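You operate a simulated robot arm through the tools that you are given. There is no shell and no other tool. Be economical: measure what you need, move in short steps, check, and stop when the job is done.

You run a simulated two-armed robot. Do the job below in one go: nothing can be reset, and whatever is moved stays where it is left.

Task
Take the black cable from the top of the packing bench and put it on the shelf under the line one conveyor. Close the press tray. Take the grease tray and leave it on the low shelf of the packing bench. Put the tabbed card from the top of the packing bench on the shelf of the small table. Take the socket wrench on the top of the packing bench and put it away on the front of the line two steel table. Take the lid off the can on the top of the end table and lay it down there. Take the black plug and leave it on the shelf of the end table. Put the yellow cloth from the top of the packing bench on the shelf of the small table and the blue cloth on the low shelf of the packing bench. Put the chock from the top of the pallets on the shelf of the press bench. Open the coater drawer, put the white pad from the top of the press bench in the inside of the coater drawer and shut the drawer again. Take the yellow tape and leave it on top of the brass gear on the top of the panel bench. The order is free. Set down upright: chock.

Only the result counts: the job must be done as asked and must still hold three seconds after the hand-in. Knocking over, shifting, dropping, spilling or breaking anything else fails it. A push-on lid holds only when it is set on centred and level and pressed home; a screw cap is set on level and turned clockwise until tight. Flat cloth is picked up by pressing the open fingertips on it (5 to 10 N) and closing them slowly along it; thin cloth reads only 2 to 8 mm in the jaws.

Robot
Two 7-joint arms with two-finger parallel grippers on one trunk, on a base that drives. Base frame: it is fixed to the floor where the robot stands at the start and does not move with it; the origin is under the middle of the robot, x ahead of it, y to its left, z up. Units: m, rad, N and s.
The left shoulder is at the start at [0.06, 0.143, 0.947], the right one opposite. Places, roughly: black plug (6x6x5 cm) [0.6, 0, 0.9]; brass gear [-1, -1.25, 1]; can [1.5, -1.75, 0.75]; chock (11x9x10 cm) [1, 1, 0.5]; coater drawer [-1.3, 2.2, 0.8]; front of the line two steel table [6.8, 2.6, 0.9]; inside of the coater drawer [-1.4, 2.2, 0.7]; low shelf of the packing bench [0.8, -0.6, 0.3]; pad [-1.25, 0.5, 0.75]; press tray [1, -0.5, 0.9]; shelf of the end table [1.8, -2.1, 0.2]; shelf of the press bench [-1.3, 0.1, 0.4]; shelf of the small table [0.3, 2.9, 0.3]; shelf under the line one conveyor [1.9, -1.3, 0.3]; socket wrench (13x4x13 cm) [0.9, -1.5, 0.9]; tabbed card (12x10x3 cm) [0.7, -1.4, 0.9]; yellow tape (7x7x2 cm) [-1, -1.5, 0.9]. Payload 1.57 kg a hand.
The TCP of each hand is the grasp point between the finger pads, 0.03 m short of the fingertips. In the tool frame z runs along the fingers and y along their closing line. Largest opening 0.11 m; finger width 0.024, thickness 0.012; the body of the gripper, 0.048 by 0.112 m, starts 0.078 m behind the TCP.
Orientation is that of the tool frame in the base frame, as [roll, pitch, yaw] about the fixed x, y, z axes, in that order (R = Rz(yaw) Ry(pitch) Rx(roll)). With the fingers straight down and closing along the base's y, the tool's x points along the base's -x, its y along +y and its z along -z.

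Tools
- The arms move only by the tool apply_moves. It takes "left_motion", "right_motion" or both (then of equal length, played together; a hand with none holds still); each is a list of rows, each a list of 6 numbers: the shift along the tool's x, y, z in units of 500 mm (1.0 is 500 mm), then the turn, a rotation vector about the tool's x, y, z in units of 180 degrees (1.0 is 180 degrees). In form: [[tx, ty, tz, wx, wy, wz], ...]. A call has 1 to 8 rows; each row is the pose to reach, as a shift and turn from the pose commanded when the call began, along the tool's axes at that moment. "left_fingers" and "right_fingers" are, for a hand that has rows, the opening, from 0 (shut) to 1 (fully open), set as the call begins (left out, the last holds). A call with a number of a shift or a turn outside -1 to 1 is refused whole. Rows are played at 5 a second. More than 0.05 m and 0.15 rad between two rows, or a gripper value outside its range, and nothing of the call is played. Where a pose cannot be reached the arm comes as near as it can. A force on the tool above 40 N (or 10 N above the force at the start of the call, whichever is more), or a blocked arm, ends the call early, and 0.2 s more pass. Each finger travels about 0.045 m/s and halts on what it meets, pressing with about 26 N; the grip force reading is that of the motor and also rises with nothing between the fingers. The clock runs only during rows and for 0.2 s after the last one: add rows that repeat a pose to give the fingers time. The reply holds the time, the measured pose of the TCP, the force on the tool along the base axes, the opening and the grip force, in the units named above and with some noise, with the torque about the TCP (base axes, N m) and any sound that the robot's microphone picked up.
- Cameras (640 x 400 px; columns grow to the right, rows downward): "scene" is now at [-0.002, 0.0488, 1.5332]; the picture's right is [0.87, -0.48, -0.00], its down [-0.45, -0.81, -0.37] and it looks along [0.18, 0.33, -0.93] (base axes); focal length 214 px, centre (320, 200). "left" rides on the left gripper at [0.07, -0.016, -0.141] in its tool frame; the picture's right is [0.23, 0.97, 0.00], its down [-0.85, 0.20, -0.48] and it looks along [-0.47, 0.11, 0.88] (tool axes); focal length 222 px, centre (320, 200). "right" rides on the right gripper at [0.07, 0.016, -0.141] in its tool frame; the picture's right is [-0.23, 0.97, 0.00], its down [-0.85, -0.20, -0.48] and it looks along [-0.47, -0.11, 0.88] (tool axes); focal length 222 px, centre (320, 200). There is no depth. A picture from a camera that has moved, and an enlarged one, comes with that camera's place and axes in the base frame and with its lens.
- capture(camera): a new picture of that camera. No time passes.
- move_column(by): slides the trunk up (or, below 0, down) by that many m; the arms and the scene camera ride with it, the base frame stays. It gives what a move gives, with no picture.
- steer(legs): drives the robot by 1 to 6 legs, each [ahead, left, turn to the left] in m, m and rad, along the robot's own axes; the way and the turn of a leg run together, so that a leg with both is an arc; at most 1.5 m and 3.142 rad a leg. The arms and the cameras ride along, it lands a little off, and it stops where it bumps. It gives what a move gives.
- head_to(pan, tilt): turns the head with the scene camera to pan (to the left, within 1.501 rad either way) and tilt (down, from -0.506 to 1.204), counted from straight ahead of the robot. It gives what a move gives.
- enlarge(camera, box): a new picture of the part [left, top, right, bottom] of that camera's present view, enlarged. No time passes.
- finish_job(): hands the job in; it is judged then, once.

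Go step by step. Nothing tells you exact positions but the pictures and the camera data: compare them with the known pose of the tool, close in by small moves and look again before you grip or let go. The budget is 567 turns and 370 pictures, counting those below and the enlarged ones. Unless the task says otherwise, let go and move clear before handing in.

The tools are called after "Request:" as a command line: name --argument value ..., lists and objects as JSON in quotes. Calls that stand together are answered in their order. apply_moves: Moves the arms, as the interface text tells. Its arguments: {"type":"object","properties":{"left_motion":{"type":"array","items":{"type":"array","items":{"type":"number"}}},"left_fingers":{"type":"number"},"right_motion":{"type":"array","items":{"type":"array","items":{"type":"number"}}},"right_fingers":{"type":"number"}},"required":[]} The other tools are called the same way: move_column (by) slides the trunk up or down; steer (legs) drives the base; head_to (pan, tilt) turns the head that bears the scene camera; capture (camera) takes a picture; enlarge (camera, box) takes an enlarged picture of a part of a camera's view; finish_job () hands the job in.

At the start:

```text
time_s: 0.0
left_ee_pos: [0.4523, 0.0939, 1.1317]
left_tcp_rot: [3.141, 0.0, 3.141]
left_force: [-0.2, 0.5, 0.1]
left_torque: [0.01, 0.0, 0.04]
left_finger_gap: 0.1099
left_grip_force: 0.0
right_ee_pos: [0.4719, -0.2396, 1.0638]
right_tcp_rot: [-3.141, -0.002, 3.141]
right_force: [0.0, 0.4, 0.4]
right_torque: [0.0, 0.01, 0.04]
right_finger_gap: 0.11
right_grip_force: 0.0
trunk travel left (down, up): [-0.545, 0.045]
robot x, y, heading: [-0.0008, -0.0013, 0.0]
head pan, tilt: [1.065, 1.19]
```

scene: 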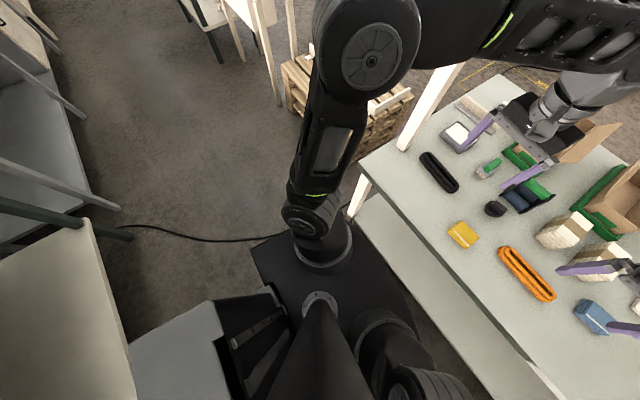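
right: 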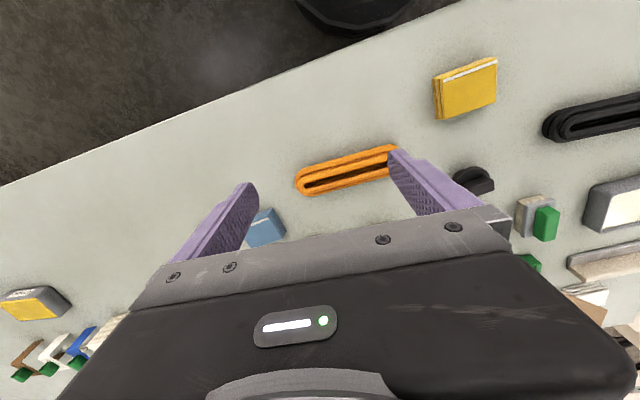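
left: 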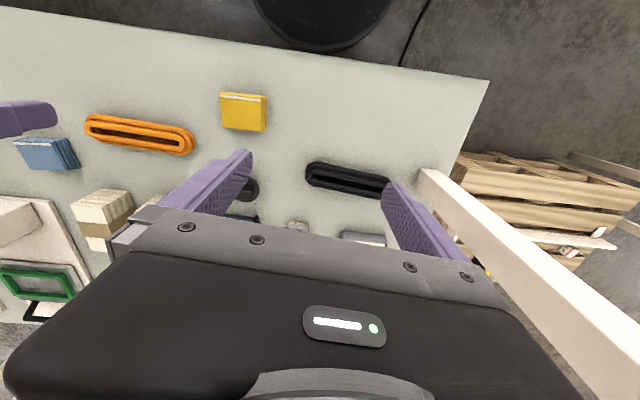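

I see the packing bench in front with a black cable, cloths and other things on it. First I look around with the head to map the surroundings.

Request:
head_to --pan -0.3 --tilt 0.75

Request:
capture --camera "scene"

Request:
head_to --pan -1.2 --tilt 0.6

Request:
capture --camera "scene"

Request:
head_to --pan 0.9 --tilt 0.4

Request:
capture --camera "scene"

```text
time_s: 1.5
left_ee_pos: [0.4509, 0.094, 1.1312]
left_tcp_rot: [3.141, 0.001, 3.141]
left_force: [-0.4, -0.5, -0.9]
left_torque: [0.0, 0.02, 0.03]
left_finger_gap: 0.11
left_grip_force: 0.0
right_ee_pos: [0.472, -0.2389, 1.0661]
right_tcp_rot: [3.141, 0.0, 3.141]
right_force: [0.5, 0.3, 0.4]
right_torque: [-0.01, -0.02, -0.02]
right_finger_gap: 0.1102
right_grip_force: 0.0
trunk travel left (down, up): [-0.545, 0.045]
robot x, y, heading: [-0.0007, 0.0053, 0.001]
head pan, tilt: [-0.3, 0.75]
```

```text
366 pictures are left
camera scene: at [0.0497, -0.0253, 1.5643], right [-0.29, -0.96, 0.0], down [-0.65, 0.2, -0.73], along [0.7, -0.22, -0.68], focal length 214 px, centre (320, 200)
```

scene: 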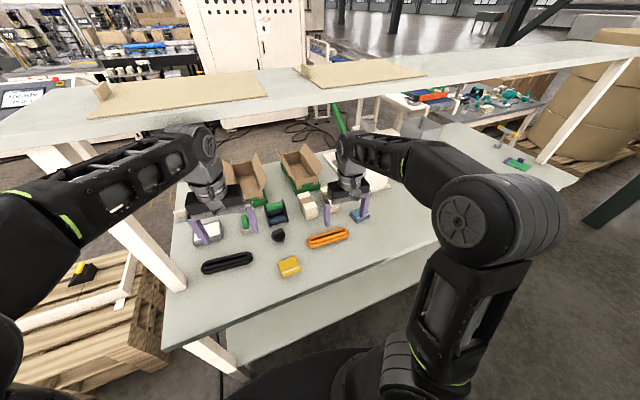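

```text
time_s: 2.7
left_ee_pos: [0.4521, 0.0941, 1.1319]
left_tcp_rot: [-3.141, 0.0, -3.141]
left_force: [-0.4, -0.5, -0.2]
left_torque: [0.0, -0.03, -0.01]
left_finger_gap: 0.11
left_grip_force: 0.0
right_ee_pos: [0.4723, -0.2393, 1.0647]
right_tcp_rot: [3.141, -0.001, -3.141]
right_force: [-0.7, -0.6, 0.9]
right_torque: [-0.03, 0.0, 0.0]
right_finger_gap: 0.1099
right_grip_force: 0.1
trunk travel left (down, up): [-0.545, 0.045]
robot x, y, heading: [0.0013, 0.0011, 0.004]
head pan, tilt: [-1.201, 0.6]
```

```text
365 pictures are left
camera scene: at [0.0026, -0.0832, 1.5772], right [-0.93, -0.36, 0.0], down [-0.2, 0.53, -0.82], along [0.3, -0.77, -0.57], focal length 214 px, centre (320, 200)
```

scene: 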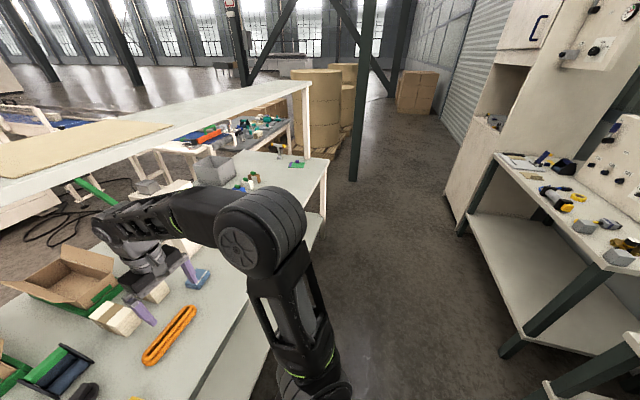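

```text
time_s: 4.7
left_ee_pos: [0.4522, 0.0939, 1.1322]
left_tcp_rot: [3.141, 0.0, 3.141]
left_force: [0.3, 0.3, 1.1]
left_torque: [0.01, -0.03, -0.05]
left_finger_gap: 0.1098
left_grip_force: 0.1
right_ee_pos: [0.472, -0.2392, 1.0638]
right_tcp_rot: [-3.141, -0.001, -3.142]
right_force: [-0.3, -0.7, 0.0]
right_torque: [0.01, -0.02, 0.0]
right_finger_gap: 0.1102
right_grip_force: 0.1
trunk travel left (down, up): [-0.545, 0.045]
robot x, y, heading: [-0.0011, -0.001, 0.004]
head pan, tilt: [0.901, 0.4]
```

```text
364 pictures are left
camera scene: at [0.0281, 0.0717, 1.5955], right [0.78, -0.62, 0.0], down [-0.24, -0.3, -0.92], along [0.57, 0.72, -0.39], focal length 214 px, centre (320, 200)
```

scene: 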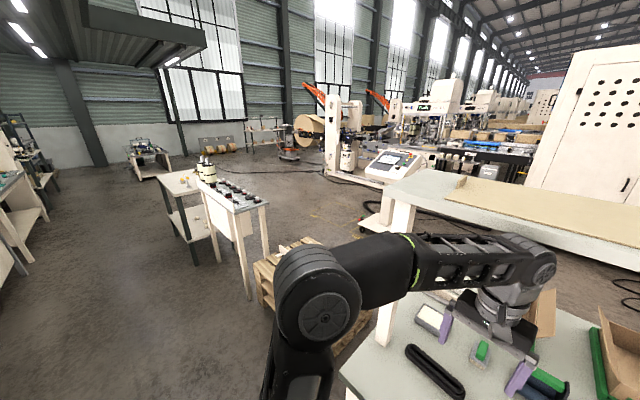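

The bench is in front with the machine parts further off. I look closer at the bench.

Request:
head_to --pan -0.3 --tilt 0.8

Request:
enlarge --camera "scene" --box '[160, 110, 400, 290]'

Request:
enlarge --camera "left" --box '[0, 80, 240, 330]'

Request:
enlarge --camera "right" --box '[0, 200, 160, 400]'

```text
time_s: 6.1
left_ee_pos: [0.452, 0.0943, 1.1313]
left_tcp_rot: [3.141, 0.001, 3.141]
left_force: [0.1, 0.1, -0.2]
left_torque: [-0.02, 0.01, 0.02]
left_finger_gap: 0.1101
left_grip_force: 0.0
right_ee_pos: [0.4719, -0.2398, 1.0645]
right_tcp_rot: [3.141, 0.001, 3.142]
right_force: [-0.2, -0.3, -0.7]
right_torque: [0.01, 0.0, 0.01]
right_finger_gap: 0.11
right_grip_force: 0.0
trunk travel left (down, up): [-0.545, 0.045]
robot x, y, heading: [0.0001, -0.0038, -0.001]
head pan, tilt: [-0.3, 0.799]
```

```text
2.22 times, centred on (280, 200) of scene
camera zoom: at [0.0476, -0.0246, 1.5604], right [-0.29, -0.96, 0.0], down [-0.68, 0.21, -0.7], along [0.67, -0.21, -0.72], focal length 477 px, centre (409, 200)
```

zoom: 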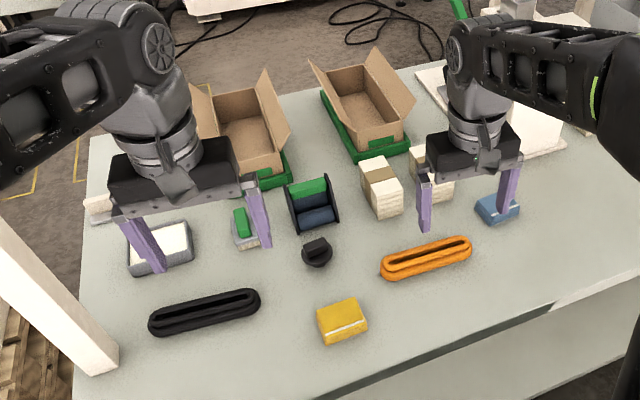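

```text
1.60 times, centred on (120, 205) of left
camera zoom: at [0.382, 0.078, 1.273], right [-0.23, 0.97, 0.0], down [0.85, 0.2, 0.48], along [0.47, 0.11, -0.88], focal length 355 px, centre (640, 192)
```

zoom: 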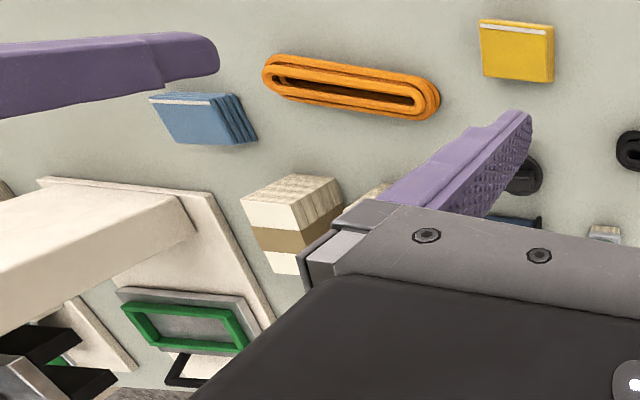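

```text
2.00 times, centred on (80, 300) of right
camera zoom: at [0.4028, -0.224, 1.2062], right [0.23, 0.97, 0.0], down [0.85, -0.2, 0.48], along [0.47, -0.11, -0.88], focal length 444 px, centre (800, 0)
```

zoom: 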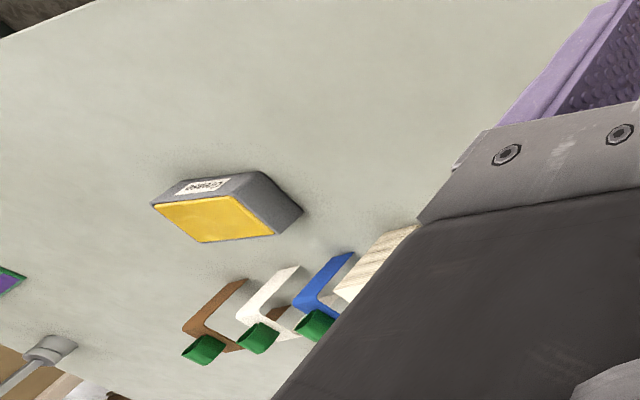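

The bench edge runs about 0.1 rad off the robot's y; grease tray (yellow, labelled) is further right. I square up with the bench and look again.

Request:
steer --legs '[[0, 0, 0.1]]'

Request:
capture --camera "left"

Request:
capture --camera "right"

```text
time_s: 7.0
left_ee_pos: [0.4405, 0.1383, 1.1317]
left_tcp_rot: [-3.141, 0.001, -3.041]
left_force: [0.0, 0.1, 0.2]
left_torque: [-0.01, -0.04, 0.04]
left_finger_gap: 0.11
left_grip_force: 0.1
right_ee_pos: [0.493, -0.1912, 1.0655]
right_tcp_rot: [-3.14, 0.0, -3.042]
right_force: [0.3, 0.9, 0.1]
right_torque: [0.01, 0.0, -0.01]
right_finger_gap: 0.1099
right_grip_force: 0.0
trunk travel left (down, up): [-0.545, 0.045]
robot x, y, heading: [-0.0013, -0.0002, 0.096]
head pan, tilt: [-0.3, 0.799]
```

```text
360 pictures are left
camera left: at [0.3724, 0.1157, 1.2729], right [-0.32, 0.95, 0.0], down [0.83, 0.28, 0.48], along [0.45, 0.15, -0.88], focal length 222 px, centre (320, 200)
```

left: 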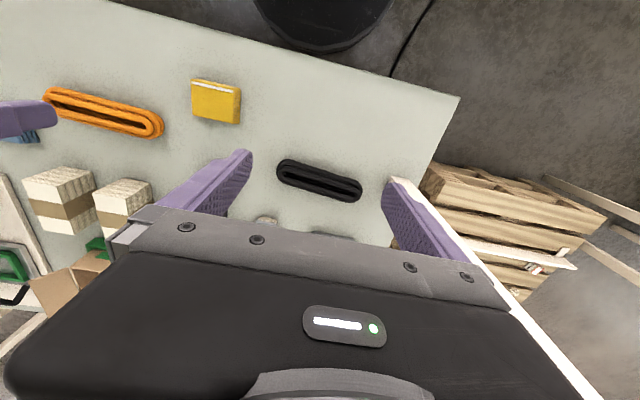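

```text
359 pictures are left
camera right: at [0.4229, -0.1829, 1.2063], right [0.13, 0.99, 0.0], down [0.87, -0.11, 0.48], along [0.47, -0.06, -0.88], focal length 222 px, centre (320, 200)
```

right: 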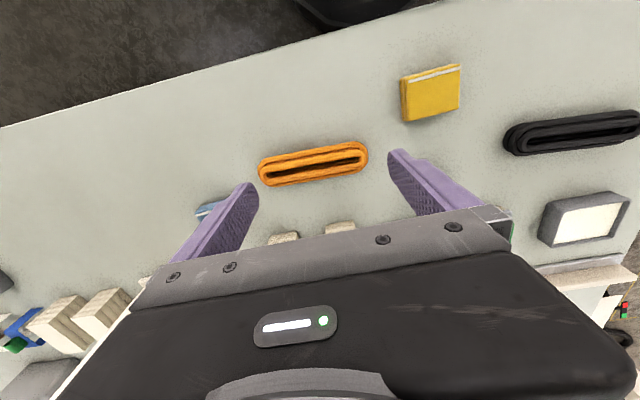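

The black cable lies at about (0.54, 0.17, 0.87) along y, the plug about (0.62, -0.02). I turn the left hand by 90 degrees over the cable.

Request:
apply_moves --left_motion '[[-0.026, 0.005, 0, 0, 0, -0.047], [-0.052, 0.01, 0, 0, 0, -0.094], [-0.078, 0.016, 0.03, 0, 0, -0.141], [-0.104, 0.022, 0.06, 0, 0, -0.188], [-0.13, 0.027, 0.09, 0, 0, -0.235], [-0.156, 0.032, 0.12, 0, 0, -0.282], [-0.182, 0.038, 0.15, 0, 0, -0.329], [-0.206, 0.043, 0.18, 0, 0, -0.376]]' --left_fingers 1

Request:
apply_moves --left_motion '[[0, 0, 0, 0, 0, -0.046], [0, 0, 0, 0, 0, -0.092], [0, 0, 0, 0, 0, -0.092]]'

Request:
capture --camera "left"

Request:
capture --camera "scene"

```text
time_s: 8.8
left_ee_pos: [0.542, 0.1686, 1.042]
left_tcp_rot: [-3.14, -0.001, -1.859]
left_force: [-0.4, -0.1, -0.2]
left_torque: [-0.05, 0.04, 0.0]
left_finger_gap: 0.1099
left_grip_force: 0.1
right_ee_pos: [0.4945, -0.1906, 1.0651]
right_tcp_rot: [-3.14, 0.0, -3.044]
right_force: [0.4, 0.0, -0.3]
right_torque: [-0.02, 0.04, -0.02]
right_finger_gap: 0.1099
right_grip_force: 0.0
trunk travel left (down, up): [-0.545, 0.045]
robot x, y, heading: [-0.0007, -0.004, 0.099]
head pan, tilt: [-0.3, 0.799]
```

```text
time_s: 9.6
left_ee_pos: [0.5415, 0.1697, 1.0412]
left_tcp_rot: [3.141, -0.001, -1.571]
left_force: [0.2, 0.6, 0.0]
left_torque: [-0.03, -0.03, -0.01]
left_finger_gap: 0.11
left_grip_force: 0.1
right_ee_pos: [0.4938, -0.1928, 1.065]
right_tcp_rot: [3.141, 0.0, -3.042]
right_force: [0.2, -0.5, -0.6]
right_torque: [-0.02, -0.02, 0.0]
right_finger_gap: 0.11
right_grip_force: 0.2
trunk travel left (down, up): [-0.545, 0.045]
robot x, y, heading: [0.0022, -0.0003, 0.1]
head pan, tilt: [-0.3, 0.799]
```

```text
358 pictures are left
camera left: at [0.5567, 0.1001, 1.1829], right [-0.97, -0.23, 0.0], down [-0.2, 0.86, 0.48], along [-0.11, 0.47, -0.88], focal length 222 px, centre (320, 200)
```

left: 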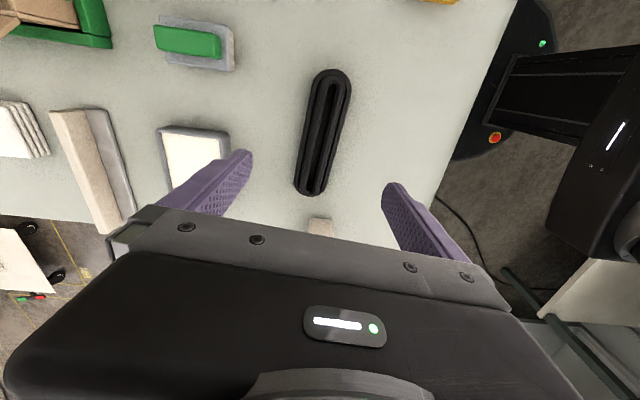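

```text
357 pictures are left
camera scene: at [0.0498, -0.0199, 1.5604], right [-0.2, -0.98, 0.0], down [-0.7, 0.14, -0.7], along [0.68, -0.14, -0.72], focal length 214 px, centre (320, 200)
```

scene: 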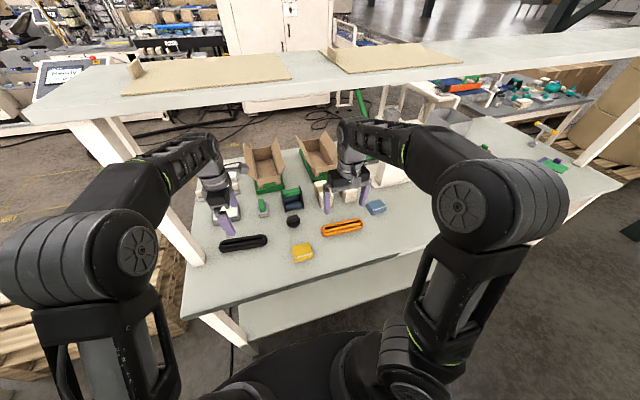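

The left hand is centred over the cable. I lower it.

Request:
apply_moves --left_motion '[[-0.012, 0, 0.08, 0, 0, -0.02], [-0.012, 0.002, 0.16, 0, 0, -0.02], [-0.012, 0.002, 0.24, 0, 0, -0.02], [-0.012, 0.002, 0.29, 0, 0, -0.02], [-0.012, 0.002, 0.29, 0, 0, -0.02]]'

Request:
capture --camera "left"

```text
time_s: 10.8
left_ee_pos: [0.5405, 0.1771, 0.8978]
left_tcp_rot: [-3.141, 0.0, -1.511]
left_force: [-0.4, 0.0, -0.1]
left_torque: [0.01, 0.02, 0.0]
left_finger_gap: 0.1099
left_grip_force: 0.0
right_ee_pos: [0.4955, -0.192, 1.0653]
right_tcp_rot: [3.141, 0.0, -3.042]
right_force: [-0.9, 0.1, -0.7]
right_torque: [0.0, 0.01, -0.01]
right_finger_gap: 0.1099
right_grip_force: 0.0
trunk travel left (down, up): [-0.545, 0.045]
robot x, y, heading: [-0.0019, 0.0004, 0.097]
head pan, tilt: [-0.3, 0.799]
```

```text
356 pictures are left
camera left: at [0.56, 0.1078, 1.0394], right [-0.96, -0.29, 0.0], down [-0.25, 0.84, 0.48], along [-0.14, 0.46, -0.88], focal length 222 px, centre (320, 200)
```

left: 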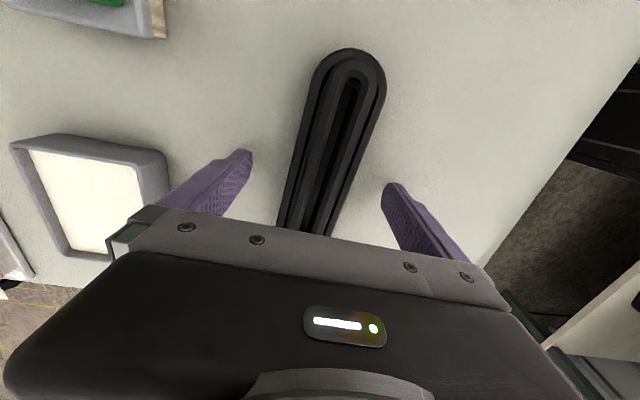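

The fingers straddle the cable well. I go down a little more and close.

Request:
apply_moves --left_motion '[[0, 0, 0.01, 0, 0, 0.01], [0, 0, 0.02, 0, 0, 0.01]]'

Request:
apply_moves --left_motion '[[0, 0, 0, 0, 0, 0], [0, 0, 0, 0, 0, 0], [0, 0, 0, 0, 0, 0], [0, 0, 0, 0, 0, 0], [0, 0, 0, 0, 0, 0], [0, 0, 0, 0, 0, 0]]' --left_fingers 0

```text
time_s: 11.4
left_ee_pos: [0.5392, 0.177, 0.889]
left_tcp_rot: [-3.138, 0.0, -1.542]
left_force: [0.1, 0.8, 13.3]
left_torque: [0.07, 0.8, -0.1]
left_finger_gap: 0.1099
left_grip_force: 0.1
right_ee_pos: [0.4925, -0.1919, 1.0658]
right_tcp_rot: [-3.141, 0.0, -3.042]
right_force: [-0.4, -0.4, 0.8]
right_torque: [0.0, 0.01, 0.01]
right_finger_gap: 0.1101
right_grip_force: 0.1
trunk travel left (down, up): [-0.545, 0.045]
robot x, y, heading: [-0.0002, -0.0015, 0.103]
head pan, tilt: [-0.3, 0.799]
```

```text
time_s: 12.8
left_ee_pos: [0.5384, 0.1758, 0.8901]
left_tcp_rot: [-3.136, 0.0, -1.541]
left_force: [-4.3, -1.3, 24.5]
left_torque: [-0.22, 0.76, -0.4]
left_finger_gap: 0.05
left_grip_force: 26.3
right_ee_pos: [0.4917, -0.1921, 1.0665]
right_tcp_rot: [3.141, 0.001, -3.04]
right_force: [0.7, 0.5, 0.0]
right_torque: [0.0, -0.01, 0.01]
right_finger_gap: 0.1097
right_grip_force: 0.0
trunk travel left (down, up): [-0.545, 0.045]
robot x, y, heading: [-0.0005, 0.0022, 0.097]
head pan, tilt: [-0.3, 0.799]
```

Contact shows the bench top is at z about 0.86, and the cable is gripped at 0.05. I lift it.

Request:
apply_moves --left_motion '[[0, 0, -0.05, 0, 0, 0], [0, 0, -0.1, 0, 0, 0], [0, 0, -0.2, 0, 0, 0], [0, 0, -0.3, 0, 0, 0], [0.0, 0, -0.4, 0, 0, 0], [0.0, 0, -0.45, 0, 0, 0]]'

Request:
capture --camera "scene"

```text
time_s: 14.2
left_ee_pos: [0.5425, 0.179, 1.0998]
left_tcp_rot: [-3.141, 0.002, -1.541]
left_force: [0.5, 1.2, -1.7]
left_torque: [0.0, 0.02, 0.03]
left_finger_gap: 0.0497
left_grip_force: 25.9
left hand out of reach, approached as far as the arm can: row 6
right_ee_pos: [0.4937, -0.1919, 1.0652]
right_tcp_rot: [3.14, 0.0, -3.043]
right_force: [-0.3, 1.0, -0.4]
right_torque: [0.01, -0.02, -0.03]
right_finger_gap: 0.1101
right_grip_force: 0.1
trunk travel left (down, up): [-0.545, 0.045]
robot x, y, heading: [0.0025, -0.0017, 0.101]
head pan, tilt: [-0.3, 0.799]
```

```text
355 pictures are left
camera scene: at [0.0502, -0.0205, 1.5603], right [-0.2, -0.98, 0.0], down [-0.7, 0.14, -0.7], along [0.68, -0.14, -0.72], focal length 214 px, centre (320, 200)
```

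scene: 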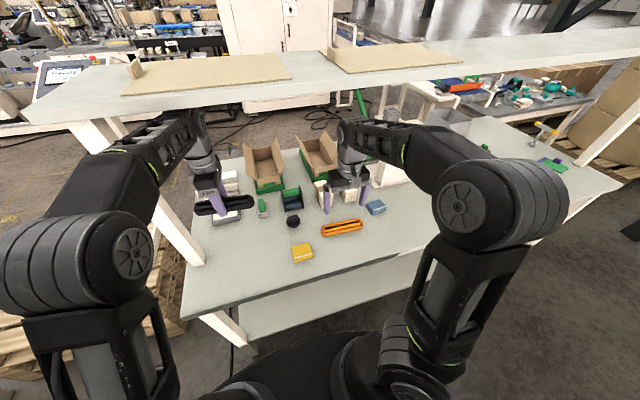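

I move the cable hand back and to the left and bring the right hand over the black plug at about (0.595, -0.023).

Request:
apply_moves --left_motion '[[-0.06, 0.05, 0.02, 0, 0, 0], [-0.12, 0.1, 0.02, 0, 0, 0], [-0.18, 0.15, 0.02, 0, 0, 0], [-0.2, 0.2, 0.02, 0, 0, 0], [-0.2, 0.2, 0.02, 0, 0, 0], [-0.2, 0.2, 0.02, 0, 0, 0]]' --right_motion '[[0, 0, 0, 0, 0, 0], [-0.04, 0.06, 0.0, 0, 0, 0], [-0.1, 0.12, 0.02, 0, 0, 0], [-0.15, 0.19, 0.04, 0, 0, 0], [-0.2, 0.25, 0.06, 0, 0, 0], [-0.234, 0.316, 0.08, 0, 0, 0]]'

Request:
capture --camera "right"

Request:
capture --camera "left"

```text
time_s: 14.9
left_ee_pos: [0.493, 0.2232, 1.0923]
left_tcp_rot: [-3.129, -0.02, -1.569]
left_force: [5.9, -10.6, -5.3]
left_torque: [-0.34, 0.0, -0.44]
left_finger_gap: 0.051
left_grip_force: 25.8
right_ee_pos: [0.5116, -0.1577, 1.0626]
right_tcp_rot: [3.141, 0.002, -3.045]
right_force: [-0.1, 1.2, 0.1]
right_torque: [-0.03, -0.04, -0.03]
right_finger_gap: 0.11
right_grip_force: 0.1
trunk travel left (down, up): [-0.545, 0.045]
robot x, y, heading: [0.0019, -0.0002, 0.096]
head pan, tilt: [-0.3, 0.799]
stopped in row 3 (left hand): the force on the tool passed its limit (the readings are from after the stop); the commanded pose is now the measured one
```

```text
354 pictures are left
camera right: at [0.4425, -0.15, 1.2035], right [0.13, 0.99, 0.0], down [0.87, -0.12, 0.48], along [0.48, -0.06, -0.88], focal length 222 px, centre (320, 200)
```

right: 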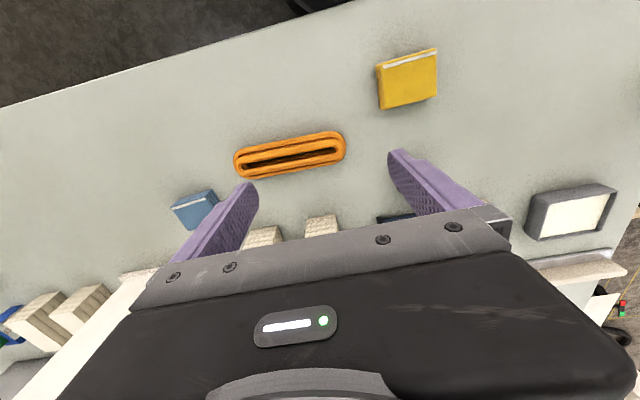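

```text
353 pictures are left
camera left: at [0.5065, 0.1568, 1.2352], right [-0.97, -0.23, -0.01], down [-0.21, 0.86, 0.46], along [-0.1, 0.45, -0.89], focal length 222 px, centre (320, 200)
```

left: 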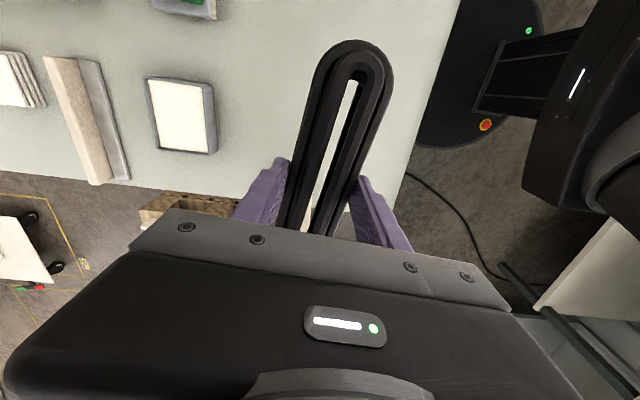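

The cable end touched the bench's left upright. I back off to the right and pull the hand toward the robot.

Request:
apply_moves --left_motion '[[0.05, 0, 0, 0, 0, 0], [0.08, 0.06, 0, 0, 0, 0], [0.08, 0.14, 0, 0, 0, 0], [0.08, 0.22, 0, 0, 0, 0], [0.08, 0.28, 0, 0, 0, 0], [0.04, 0.28, 0, 0, 0, 0], [0.0, 0.28, 0, 0, 0, 0]]'

Request:
capture --camera "left"

```text
time_s: 16.5
left_ee_pos: [0.3525, 0.2254, 1.0899]
left_tcp_rot: [-3.131, -0.015, -1.563]
left_force: [-0.3, -0.4, -2.6]
left_torque: [0.01, -0.01, -0.01]
left_finger_gap: 0.0507
left_grip_force: 26.4
right_ee_pos: [0.5138, -0.1579, 1.0631]
right_tcp_rot: [3.142, 0.002, -3.044]
right_force: [-0.1, 0.0, -0.6]
right_torque: [0.0, 0.0, 0.03]
right_finger_gap: 0.11
right_grip_force: 0.1
trunk travel left (down, up): [-0.545, 0.045]
robot x, y, heading: [-0.0012, 0.0006, 0.096]
head pan, tilt: [-0.3, 0.799]
```

```text
352 pictures are left
camera left: at [0.3682, 0.1578, 1.2333], right [-0.97, -0.23, -0.01], down [-0.21, 0.86, 0.46], along [-0.1, 0.45, -0.89], focal length 222 px, centre (320, 200)
```

left: 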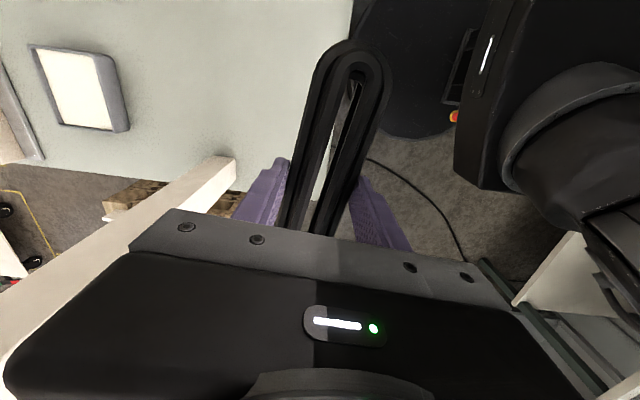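

Clear now. Right hand goes over the plug.

Request:
apply_moves --right_motion '[[-0.04, 0.06, 0.0, 0, 0, 0], [-0.09, 0.12, 0.02, 0, 0, 0], [-0.14, 0.18, 0.06, 0, 0, 0], [-0.188, 0.252, 0.1, 0, 0, 0], [-0.188, 0.252, 0.1, 0, 0, 0]]'

Request:
capture --camera "right"

Request:
enlarge --camera "scene" --box '[180, 120, 420, 270]'

```text
time_s: 17.7
left_ee_pos: [0.3524, 0.2245, 1.0904]
left_tcp_rot: [-3.127, -0.016, -1.565]
left_force: [-0.3, 0.7, -2.9]
left_torque: [0.06, -0.01, -0.01]
left_finger_gap: 0.0508
left_grip_force: 25.8
right_ee_pos: [0.5952, -0.0275, 1.0148]
right_tcp_rot: [3.141, 0.001, -3.043]
right_force: [-0.1, 0.4, 0.4]
right_torque: [0.03, -0.02, 0.04]
right_finger_gap: 0.1099
right_grip_force: 0.0
trunk travel left (down, up): [-0.545, 0.045]
robot x, y, heading: [-0.0029, -0.0028, 0.098]
head pan, tilt: [-0.3, 0.799]
```

```text
351 pictures are left
camera right: at [0.5237, -0.018, 1.1558], right [0.13, 0.99, 0.0], down [0.87, -0.12, 0.48], along [0.48, -0.06, -0.88], focal length 222 px, centre (320, 200)
```

right: 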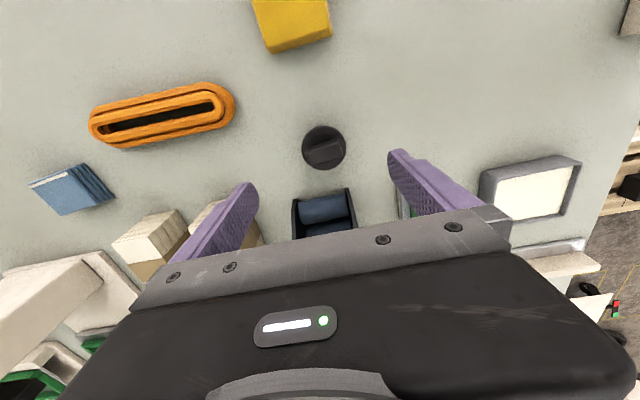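

```text
2.67 times, centred on (300, 195) of scene
camera zoom: at [0.0492, -0.0206, 1.5604], right [-0.2, -0.98, 0.0], down [-0.7, 0.15, -0.7], along [0.68, -0.14, -0.72], focal length 572 px, centre (373, 213)
```

zoom: 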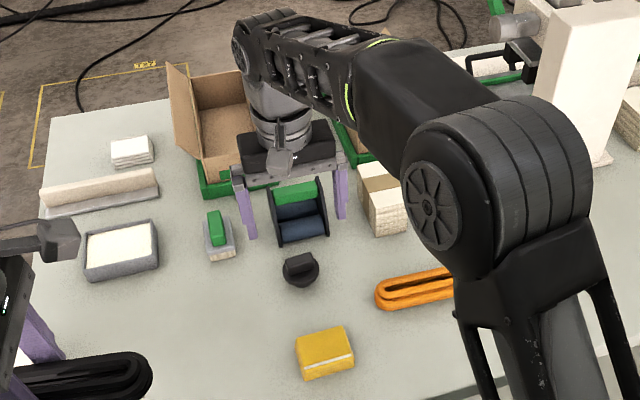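

The plug sits at about (0.599, -0.022). I lower the right hand around it.

Request:
apply_moves --right_motion '[[-0.009, 0.009, 0.08, 0, 0, 0], [-0.009, 0.009, 0.16, 0, 0, 0], [-0.009, 0.009, 0.22, 0, 0, 0], [-0.009, 0.009, 0.24, 0, 0, 0], [-0.009, 0.009, 0.24, 0, 0, 0]]'

Request:
capture --camera "right"

```text
time_s: 18.9
left_ee_pos: [0.3533, 0.2248, 1.0918]
left_tcp_rot: [-3.129, -0.015, -1.565]
left_force: [-0.1, 0.7, -1.9]
left_torque: [0.03, 0.01, 0.01]
left_finger_gap: 0.0508
left_grip_force: 26.6
right_ee_pos: [0.5988, -0.0175, 0.8921]
right_tcp_rot: [3.141, 0.001, -3.044]
right_force: [-0.1, 0.2, 0.0]
right_torque: [-0.01, 0.03, 0.02]
right_finger_gap: 0.11
right_grip_force: 0.0
trunk travel left (down, up): [-0.545, 0.045]
robot x, y, heading: [0.0011, 0.002, 0.1]
head pan, tilt: [-0.3, 0.799]
```

```text
349 pictures are left
camera right: at [0.5286, -0.0095, 1.0332], right [0.13, 0.99, 0.0], down [0.87, -0.12, 0.48], along [0.48, -0.06, -0.88], focal length 222 px, centre (320, 200)
```

right: 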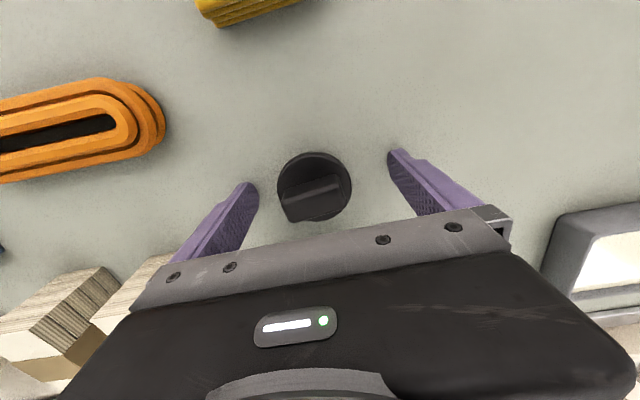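

Centred; I close and lift.

Request:
apply_moves --right_motion '[[0, 0, 0, 0, 0, 0], [0, 0, 0, 0, 0, 0], [0, 0, 0, 0, 0, 0], [0, 0, 0, 0, 0, 0], [0, 0, 0, 0, 0, 0]]' --right_fingers 0

Request:
apply_moves --right_motion '[[0, 0, -0.06, 0, 0, 0], [0, 0, -0.15, 0, 0, 0], [0, 0, -0.24, 0, 0, 0], [0.05, 0, -0.33, 0, 0, 0], [0.12, -0.05, -0.38, 0, 0, 0], [0.2, -0.1, -0.38, 0, 0, 0], [0.28, -0.16, -0.38, 0, 0, 0], [0.36, -0.22, -0.38, 0, 0, 0]]'

Request:
capture --camera "scene"

```text
time_s: 20.1
left_ee_pos: [0.3538, 0.2252, 1.0905]
left_tcp_rot: [-3.13, -0.016, -1.564]
left_force: [0.5, -0.3, -2.0]
left_torque: [0.05, -0.04, 0.01]
left_finger_gap: 0.0507
left_grip_force: 26.2
right_ee_pos: [0.6003, -0.0183, 0.8927]
right_tcp_rot: [-3.14, 0.001, -3.044]
right_force: [1.3, -0.3, -0.1]
right_torque: [0.0, -0.02, 0.03]
right_finger_gap: 0.0538
right_grip_force: 26.4
trunk travel left (down, up): [-0.545, 0.045]
robot x, y, heading: [0.0003, 0.0001, 0.095]
head pan, tilt: [-0.3, 0.799]
```

```text
refused: row 4 steps farther than a row can; nothing moved
```

```text
348 pictures are left
camera scene: at [0.0499, -0.0201, 1.5604], right [-0.2, -0.98, 0.0], down [-0.7, 0.15, -0.7], along [0.68, -0.14, -0.72], focal length 214 px, centre (320, 200)
```

scene: 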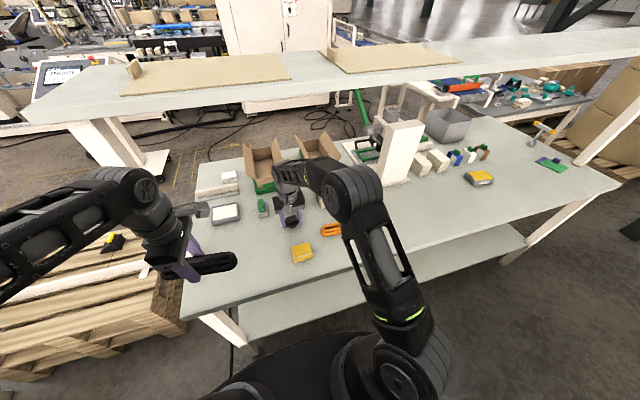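

Plug held. I lift and draw the right hand back.

Request:
apply_moves --right_motion '[[0, 0, -0.06, 0, 0, 0], [0, 0, -0.15, 0, 0, 0], [0, 0, -0.24, 0, 0, 0], [0.03, 0, -0.32, 0, 0, 0], [0.1, -0.04, -0.36, 0, 0, 0], [0.18, -0.08, -0.38, 0, 0, 0], [0.26, -0.12, -0.38, 0, 0, 0], [0.34, -0.17, -0.38, 0, 0, 0]]'

Request:
head_to --pan -0.8 --tilt 0.5

Request:
capture --camera "scene"

```text
time_s: 21.9
left_ee_pos: [0.3528, 0.2245, 1.0902]
left_tcp_rot: [-3.127, -0.015, -1.565]
left_force: [-0.1, -0.4, -1.4]
left_torque: [0.03, -0.02, -0.02]
left_finger_gap: 0.0502
left_grip_force: 25.7
right_ee_pos: [0.4364, -0.1224, 1.0815]
right_tcp_rot: [3.141, 0.002, -3.043]
right_force: [0.3, -1.3, 0.4]
right_torque: [0.0, -0.03, 0.03]
right_finger_gap: 0.054
right_grip_force: 25.9
trunk travel left (down, up): [-0.545, 0.045]
robot x, y, heading: [0.0054, -0.0043, 0.094]
head pan, tilt: [-0.3, 0.799]
```

```text
time_s: 22.8
left_ee_pos: [0.3535, 0.225, 1.0914]
left_tcp_rot: [-3.129, -0.014, -1.564]
left_force: [0.0, -0.1, -1.4]
left_torque: [0.0, -0.03, 0.01]
left_finger_gap: 0.05
left_grip_force: 25.9
right_ee_pos: [0.439, -0.1203, 1.0804]
right_tcp_rot: [3.142, 0.0, -3.043]
right_force: [0.2, 0.1, -0.2]
right_torque: [0.03, 0.01, 0.01]
right_finger_gap: 0.0539
right_grip_force: 26.1
trunk travel left (down, up): [-0.545, 0.045]
robot x, y, heading: [0.0025, -0.0011, 0.096]
head pan, tilt: [-0.799, 0.499]
```

```text
347 pictures are left
camera scene: at [0.0404, -0.0625, 1.5863], right [-0.65, -0.76, 0.0], down [-0.37, 0.31, -0.88], along [0.67, -0.57, -0.48], focal length 214 px, centre (320, 200)
```

scene: 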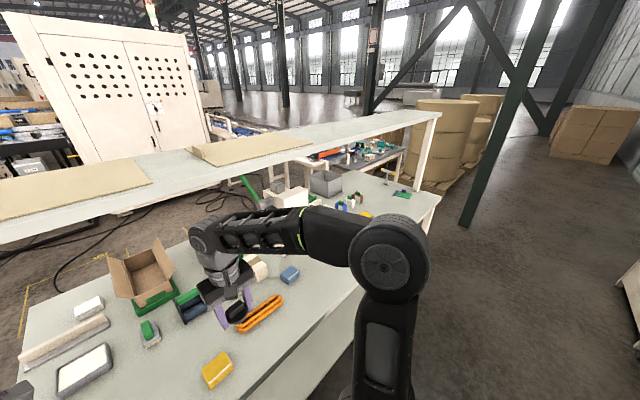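

The way to the right end of the bench is open. I drive along it to the right.

Request:
steer --legs '[[-0.1, -0.2, 0], [0, -1.4, 0]]'

Request:
capture --camera "scene"

Request:
head_to --pan -0.1 --tilt 0.5

Request:
capture --camera "scene"

```text
time_s: 31.0
left_ee_pos: [0.4194, -1.341, 1.0904]
left_tcp_rot: [-3.13, -0.016, -1.528]
left_force: [0.5, 0.1, -1.3]
left_torque: [0.06, 0.02, 0.0]
left_finger_gap: 0.0495
left_grip_force: 25.4
right_ee_pos: [0.5151, -1.6831, 1.0811]
right_tcp_rot: [3.141, 0.001, -3.01]
right_force: [-1.0, -0.1, 0.4]
right_torque: [-0.04, 0.02, 0.03]
right_finger_gap: 0.0537
right_grip_force: 26.0
trunk travel left (down, up): [-0.545, 0.045]
robot x, y, heading: [0.0726, -1.5737, 0.132]
head pan, tilt: [-0.799, 0.499]
```

```text
346 pictures are left
camera scene: at [0.1154, -1.6397, 1.5863], right [-0.62, -0.78, 0.0], down [-0.38, 0.3, -0.88], along [0.69, -0.54, -0.48], focal length 214 px, centre (320, 200)
```

scene: 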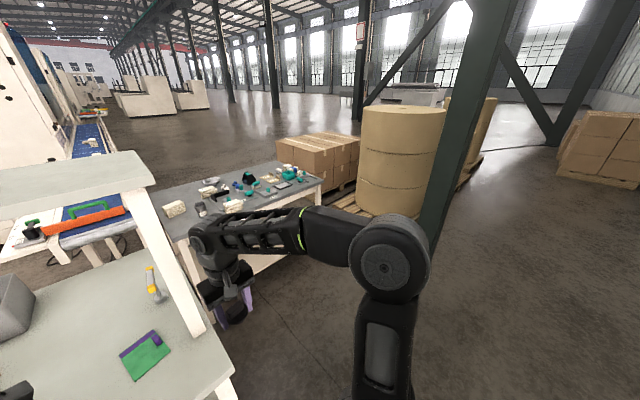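

```text
time_s: 32.1
left_ee_pos: [0.4182, -1.3403, 1.0901]
left_tcp_rot: [-3.13, -0.016, -1.527]
left_force: [-0.6, 0.3, -2.0]
left_torque: [0.01, 0.03, -0.02]
left_finger_gap: 0.0495
left_grip_force: 26.3
right_ee_pos: [0.5153, -1.6836, 1.081]
right_tcp_rot: [3.14, 0.0, -3.012]
right_force: [0.2, -0.4, -0.2]
right_torque: [0.01, 0.0, -0.01]
right_finger_gap: 0.054
right_grip_force: 26.0
trunk travel left (down, up): [-0.545, 0.045]
robot x, y, heading: [0.0746, -1.5768, 0.135]
head pan, tilt: [-0.099, 0.499]
```

```text
345 pictures are left
camera scene: at [0.1349, -1.5802, 1.5863], right [0.03, -1.0, 0.0], down [-0.48, -0.01, -0.88], along [0.88, 0.03, -0.48], focal length 214 px, centre (320, 200)
```

scene: 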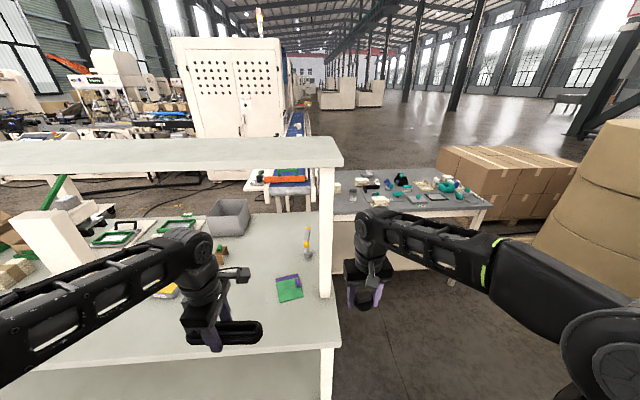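

The conveyor start is past the bench's right end and the end table beside it. I drive further right and forward to see.

Request:
steer --legs '[[0, -0.55, -0.03], [0.45, 0, 0]]'

Request:
head_to --pan 0.2 --tilt 0.6

Request:
capture --camera "scene"

```text
time_s: 37.6
left_ee_pos: [0.9464, -1.8719, 1.0906]
left_tcp_rot: [-3.129, -0.016, -1.58]
left_force: [0.4, -0.3, -1.5]
left_torque: [0.01, -0.01, 0.0]
left_finger_gap: 0.0495
left_grip_force: 26.2
right_ee_pos: [1.0255, -2.2189, 1.0816]
right_tcp_rot: [3.142, 0.001, -3.061]
right_force: [0.9, -0.3, 0.0]
right_torque: [0.01, -0.01, 0.03]
right_finger_gap: 0.0538
right_grip_force: 26.4
trunk travel left (down, up): [-0.545, 0.045]
robot x, y, heading: [0.5887, -2.0939, 0.078]
head pan, tilt: [-0.099, 0.499]
```

```text
time_s: 38.4
left_ee_pos: [0.9456, -1.8723, 1.0904]
left_tcp_rot: [-3.13, -0.016, -1.58]
left_force: [0.4, 0.5, -2.4]
left_torque: [0.01, -0.01, 0.0]
left_finger_gap: 0.0494
left_grip_force: 26.0
right_ee_pos: [1.0235, -2.219, 1.0801]
right_tcp_rot: [-3.141, 0.0, -3.06]
right_force: [0.0, -0.6, -0.4]
right_torque: [0.0, 0.01, 0.01]
right_finger_gap: 0.0539
right_grip_force: 26.4
trunk travel left (down, up): [-0.545, 0.045]
robot x, y, heading: [0.5903, -2.0913, 0.083]
head pan, tilt: [0.201, 0.6]
```

```text
344 pictures are left
camera scene: at [0.6437, -2.0709, 1.5772], right [0.28, -0.96, 0.0], down [-0.54, -0.16, -0.83], along [0.79, 0.23, -0.56], focal length 214 px, centre (320, 200)
```

scene: 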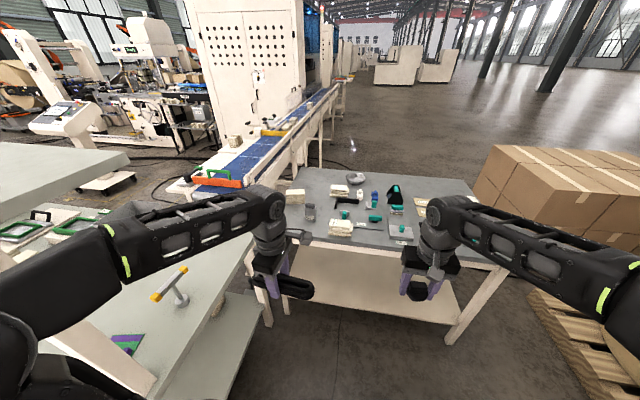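

End table ahead, conveyor behind to the left. I zoom on the conveyor end and on the table's objects.

Request:
enlarge --camera "scene" --box '[280, 160, 440, 260]'

Request:
enlarge --camera "scene" --box '[60, 80, 380, 280]'

```text
4.00 times, centred on (360, 210) of scene
camera zoom: at [0.6437, -2.0709, 1.5772], right [0.28, -0.96, 0.0], down [-0.54, -0.16, -0.83], along [0.79, 0.23, -0.56], focal length 858 px, centre (160, 160)
```

zoom: 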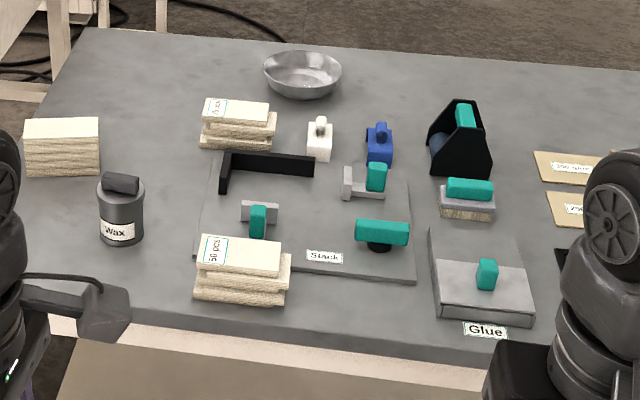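

```text
2.00 times, centred on (220, 180) of scene
camera zoom: at [0.6437, -2.0709, 1.5772], right [0.28, -0.96, 0.0], down [-0.54, -0.16, -0.83], along [0.79, 0.23, -0.56], focal length 429 px, centre (520, 240)
```

zoom: 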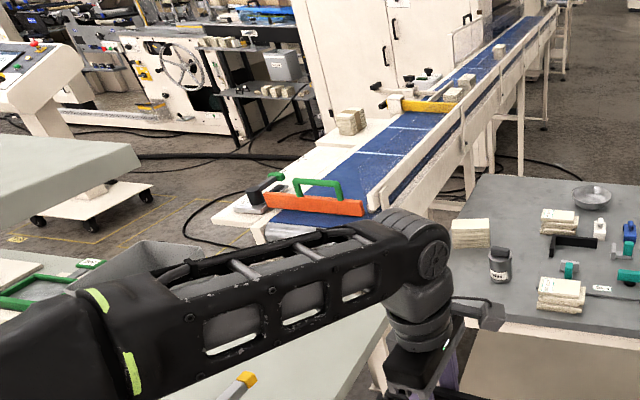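

The can labelled "Wax" stands at the table's front left with a bar-handled lid. I first put the plug on the end table's shelf: shift right, then lower the trunk before approaching.

Request:
steer --legs '[[0, -0.2, 0.08]]'

Request:
move_column --by -0.5

Request:
capture --camera "scene"

Request:
capture --camera "right"

```text
time_s: 40.0
left_ee_pos: [0.9507, -2.0476, 1.0911]
left_tcp_rot: [-3.128, -0.013, -1.502]
left_force: [-0.8, -0.3, -2.4]
left_torque: [0.05, 0.0, -0.01]
left_finger_gap: 0.0496
left_grip_force: 26.1
right_ee_pos: [1.0569, -2.3867, 1.0801]
right_tcp_rot: [3.139, 0.002, -2.984]
right_force: [0.4, -0.2, -0.6]
right_torque: [0.03, 0.03, 0.0]
right_finger_gap: 0.0539
right_grip_force: 26.3
trunk travel left (down, up): [-0.545, 0.045]
robot x, y, heading: [0.612, -2.2927, 0.159]
head pan, tilt: [0.201, 0.6]
```

```text
refused: -0.5 is not a number from -0.4 to 0.4
```

```text
341 pictures are left
camera scene: at [0.666, -2.2684, 1.5772], right [0.35, -0.94, 0.0], down [-0.53, -0.2, -0.83], along [0.77, 0.29, -0.56], focal length 214 px, centre (320, 200)
```

scene: 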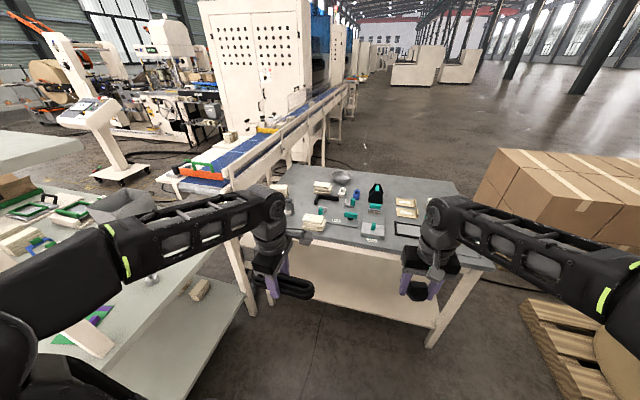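

```text
340 pictures are left
camera right: at [0.9859, -2.3824, 1.2217], right [0.07, 1.0, 0.0], down [0.88, -0.06, 0.48], along [0.48, -0.03, -0.88], focal length 222 px, centre (320, 200)
```

right: 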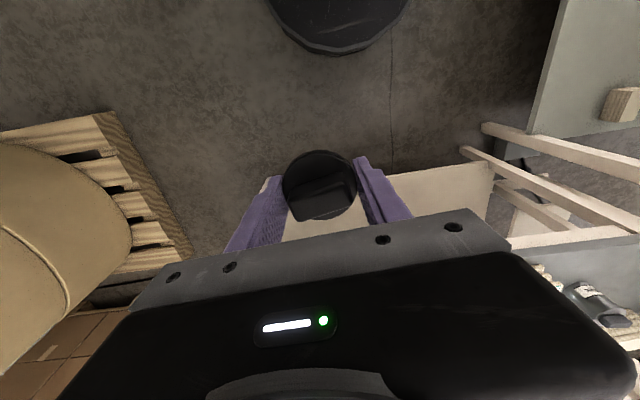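

The shelf's front edge is at about x 1.42–1.56, sloping 0.2 rad. I lower the trunk now.

Request:
move_column --by -0.4

Request:
move_column --by -0.12

Request:
capture --camera "scene"

```text
time_s: 43.9
left_ee_pos: [0.9504, -2.0453, 0.6905]
left_tcp_rot: [-3.129, -0.015, -1.502]
left_force: [0.9, -1.1, -2.2]
left_torque: [0.03, -0.03, 0.03]
left_finger_gap: 0.0496
left_grip_force: 26.4
right_ee_pos: [1.0566, -2.3863, 0.6813]
right_tcp_rot: [3.141, 0.003, -2.981]
right_force: [0.3, 0.5, -0.4]
right_torque: [-0.01, 0.0, 0.0]
right_finger_gap: 0.054
right_grip_force: 26.0
trunk travel left (down, up): [-0.145, 0.445]
robot x, y, heading: [0.6109, -2.2923, 0.154]
head pan, tilt: [0.201, 0.6]
```

```text
time_s: 45.4
left_ee_pos: [0.9506, -2.0457, 0.5701]
left_tcp_rot: [-3.129, -0.015, -1.501]
left_force: [0.2, -0.1, -2.2]
left_torque: [0.01, 0.0, -0.02]
left_finger_gap: 0.0497
left_grip_force: 25.7
right_ee_pos: [1.0562, -2.3846, 0.5615]
right_tcp_rot: [-3.141, 0.002, -2.984]
right_force: [-0.3, -0.3, -0.4]
right_torque: [-0.02, 0.0, 0.05]
right_finger_gap: 0.0538
right_grip_force: 26.0
trunk travel left (down, up): [-0.025, 0.565]
robot x, y, heading: [0.61, -2.2939, 0.157]
head pan, tilt: [0.201, 0.6]
```

```text
339 pictures are left
camera scene: at [0.6656, -2.267, 1.0573], right [0.35, -0.94, 0.0], down [-0.53, -0.2, -0.82], along [0.77, 0.29, -0.57], focal length 214 px, centre (320, 200)
```

scene: 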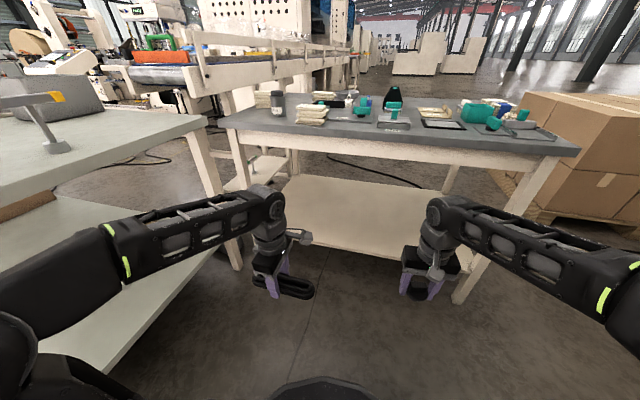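

The plug hand goes down to shelf height while the cable hand retracts.

Request:
apply_moves --right_motion '[[0, 0.015, 0.07, 0, 0, 0], [0, 0.03, 0.14, 0, 0, 0], [0, 0.045, 0.21, 0, 0, 0], [0, 0.06, 0.28, 0, 0, 0], [0, 0.075, 0.35, 0, 0, 0], [0, 0.09, 0.41, 0, 0, 0]]' --left_motion '[[0, 0.04, 0, 0, 0, 0], [0, 0.08, 0, 0, 0, 0], [0, 0.12, 0, 0, 0, 0], [0, 0.16, 0, 0, 0, 0], [0, 0.2, 0, 0, 0, 0], [0, 0.2, 0, 0, 0, 0]]'

Request:
capture --camera "scene"

Request:
capture --camera "right"

```text
time_s: 46.8
left_ee_pos: [0.8518, -2.0535, 0.5688]
left_tcp_rot: [-3.129, -0.012, -1.503]
left_force: [0.2, 0.1, -1.9]
left_torque: [-0.02, 0.01, 0.01]
left_finger_gap: 0.0499
left_grip_force: 25.9
right_ee_pos: [1.0484, -2.3383, 0.3556]
right_tcp_rot: [-3.14, 0.002, -2.983]
right_force: [-0.7, -0.2, 0.0]
right_torque: [-0.01, -0.03, 0.0]
right_finger_gap: 0.0539
right_grip_force: 25.4
trunk travel left (down, up): [-0.025, 0.565]
robot x, y, heading: [0.6133, -2.2936, 0.158]
head pan, tilt: [0.201, 0.6]
```

```text
338 pictures are left
camera scene: at [0.6655, -2.2671, 1.0573], right [0.35, -0.94, 0.0], down [-0.53, -0.2, -0.83], along [0.77, 0.29, -0.56], focal length 214 px, centre (320, 200)
```

scene: 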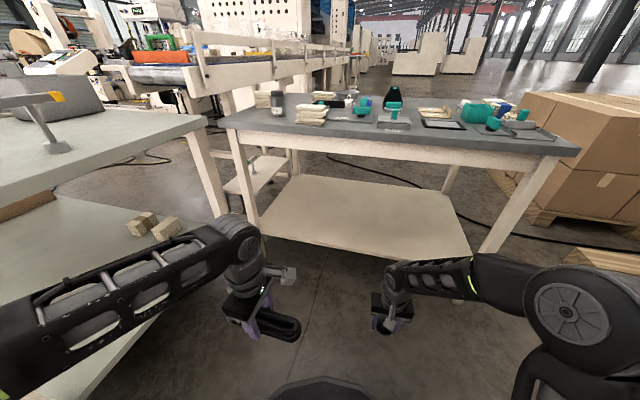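

```text
337 pictures are left
camera right: at [0.9776, -2.3354, 0.4972], right [0.07, 1.0, 0.0], down [0.88, -0.06, 0.48], along [0.48, -0.03, -0.88], focal length 222 px, centre (320, 200)
```

right: 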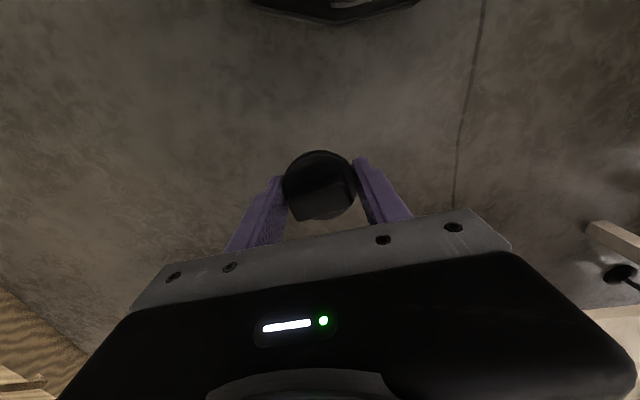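

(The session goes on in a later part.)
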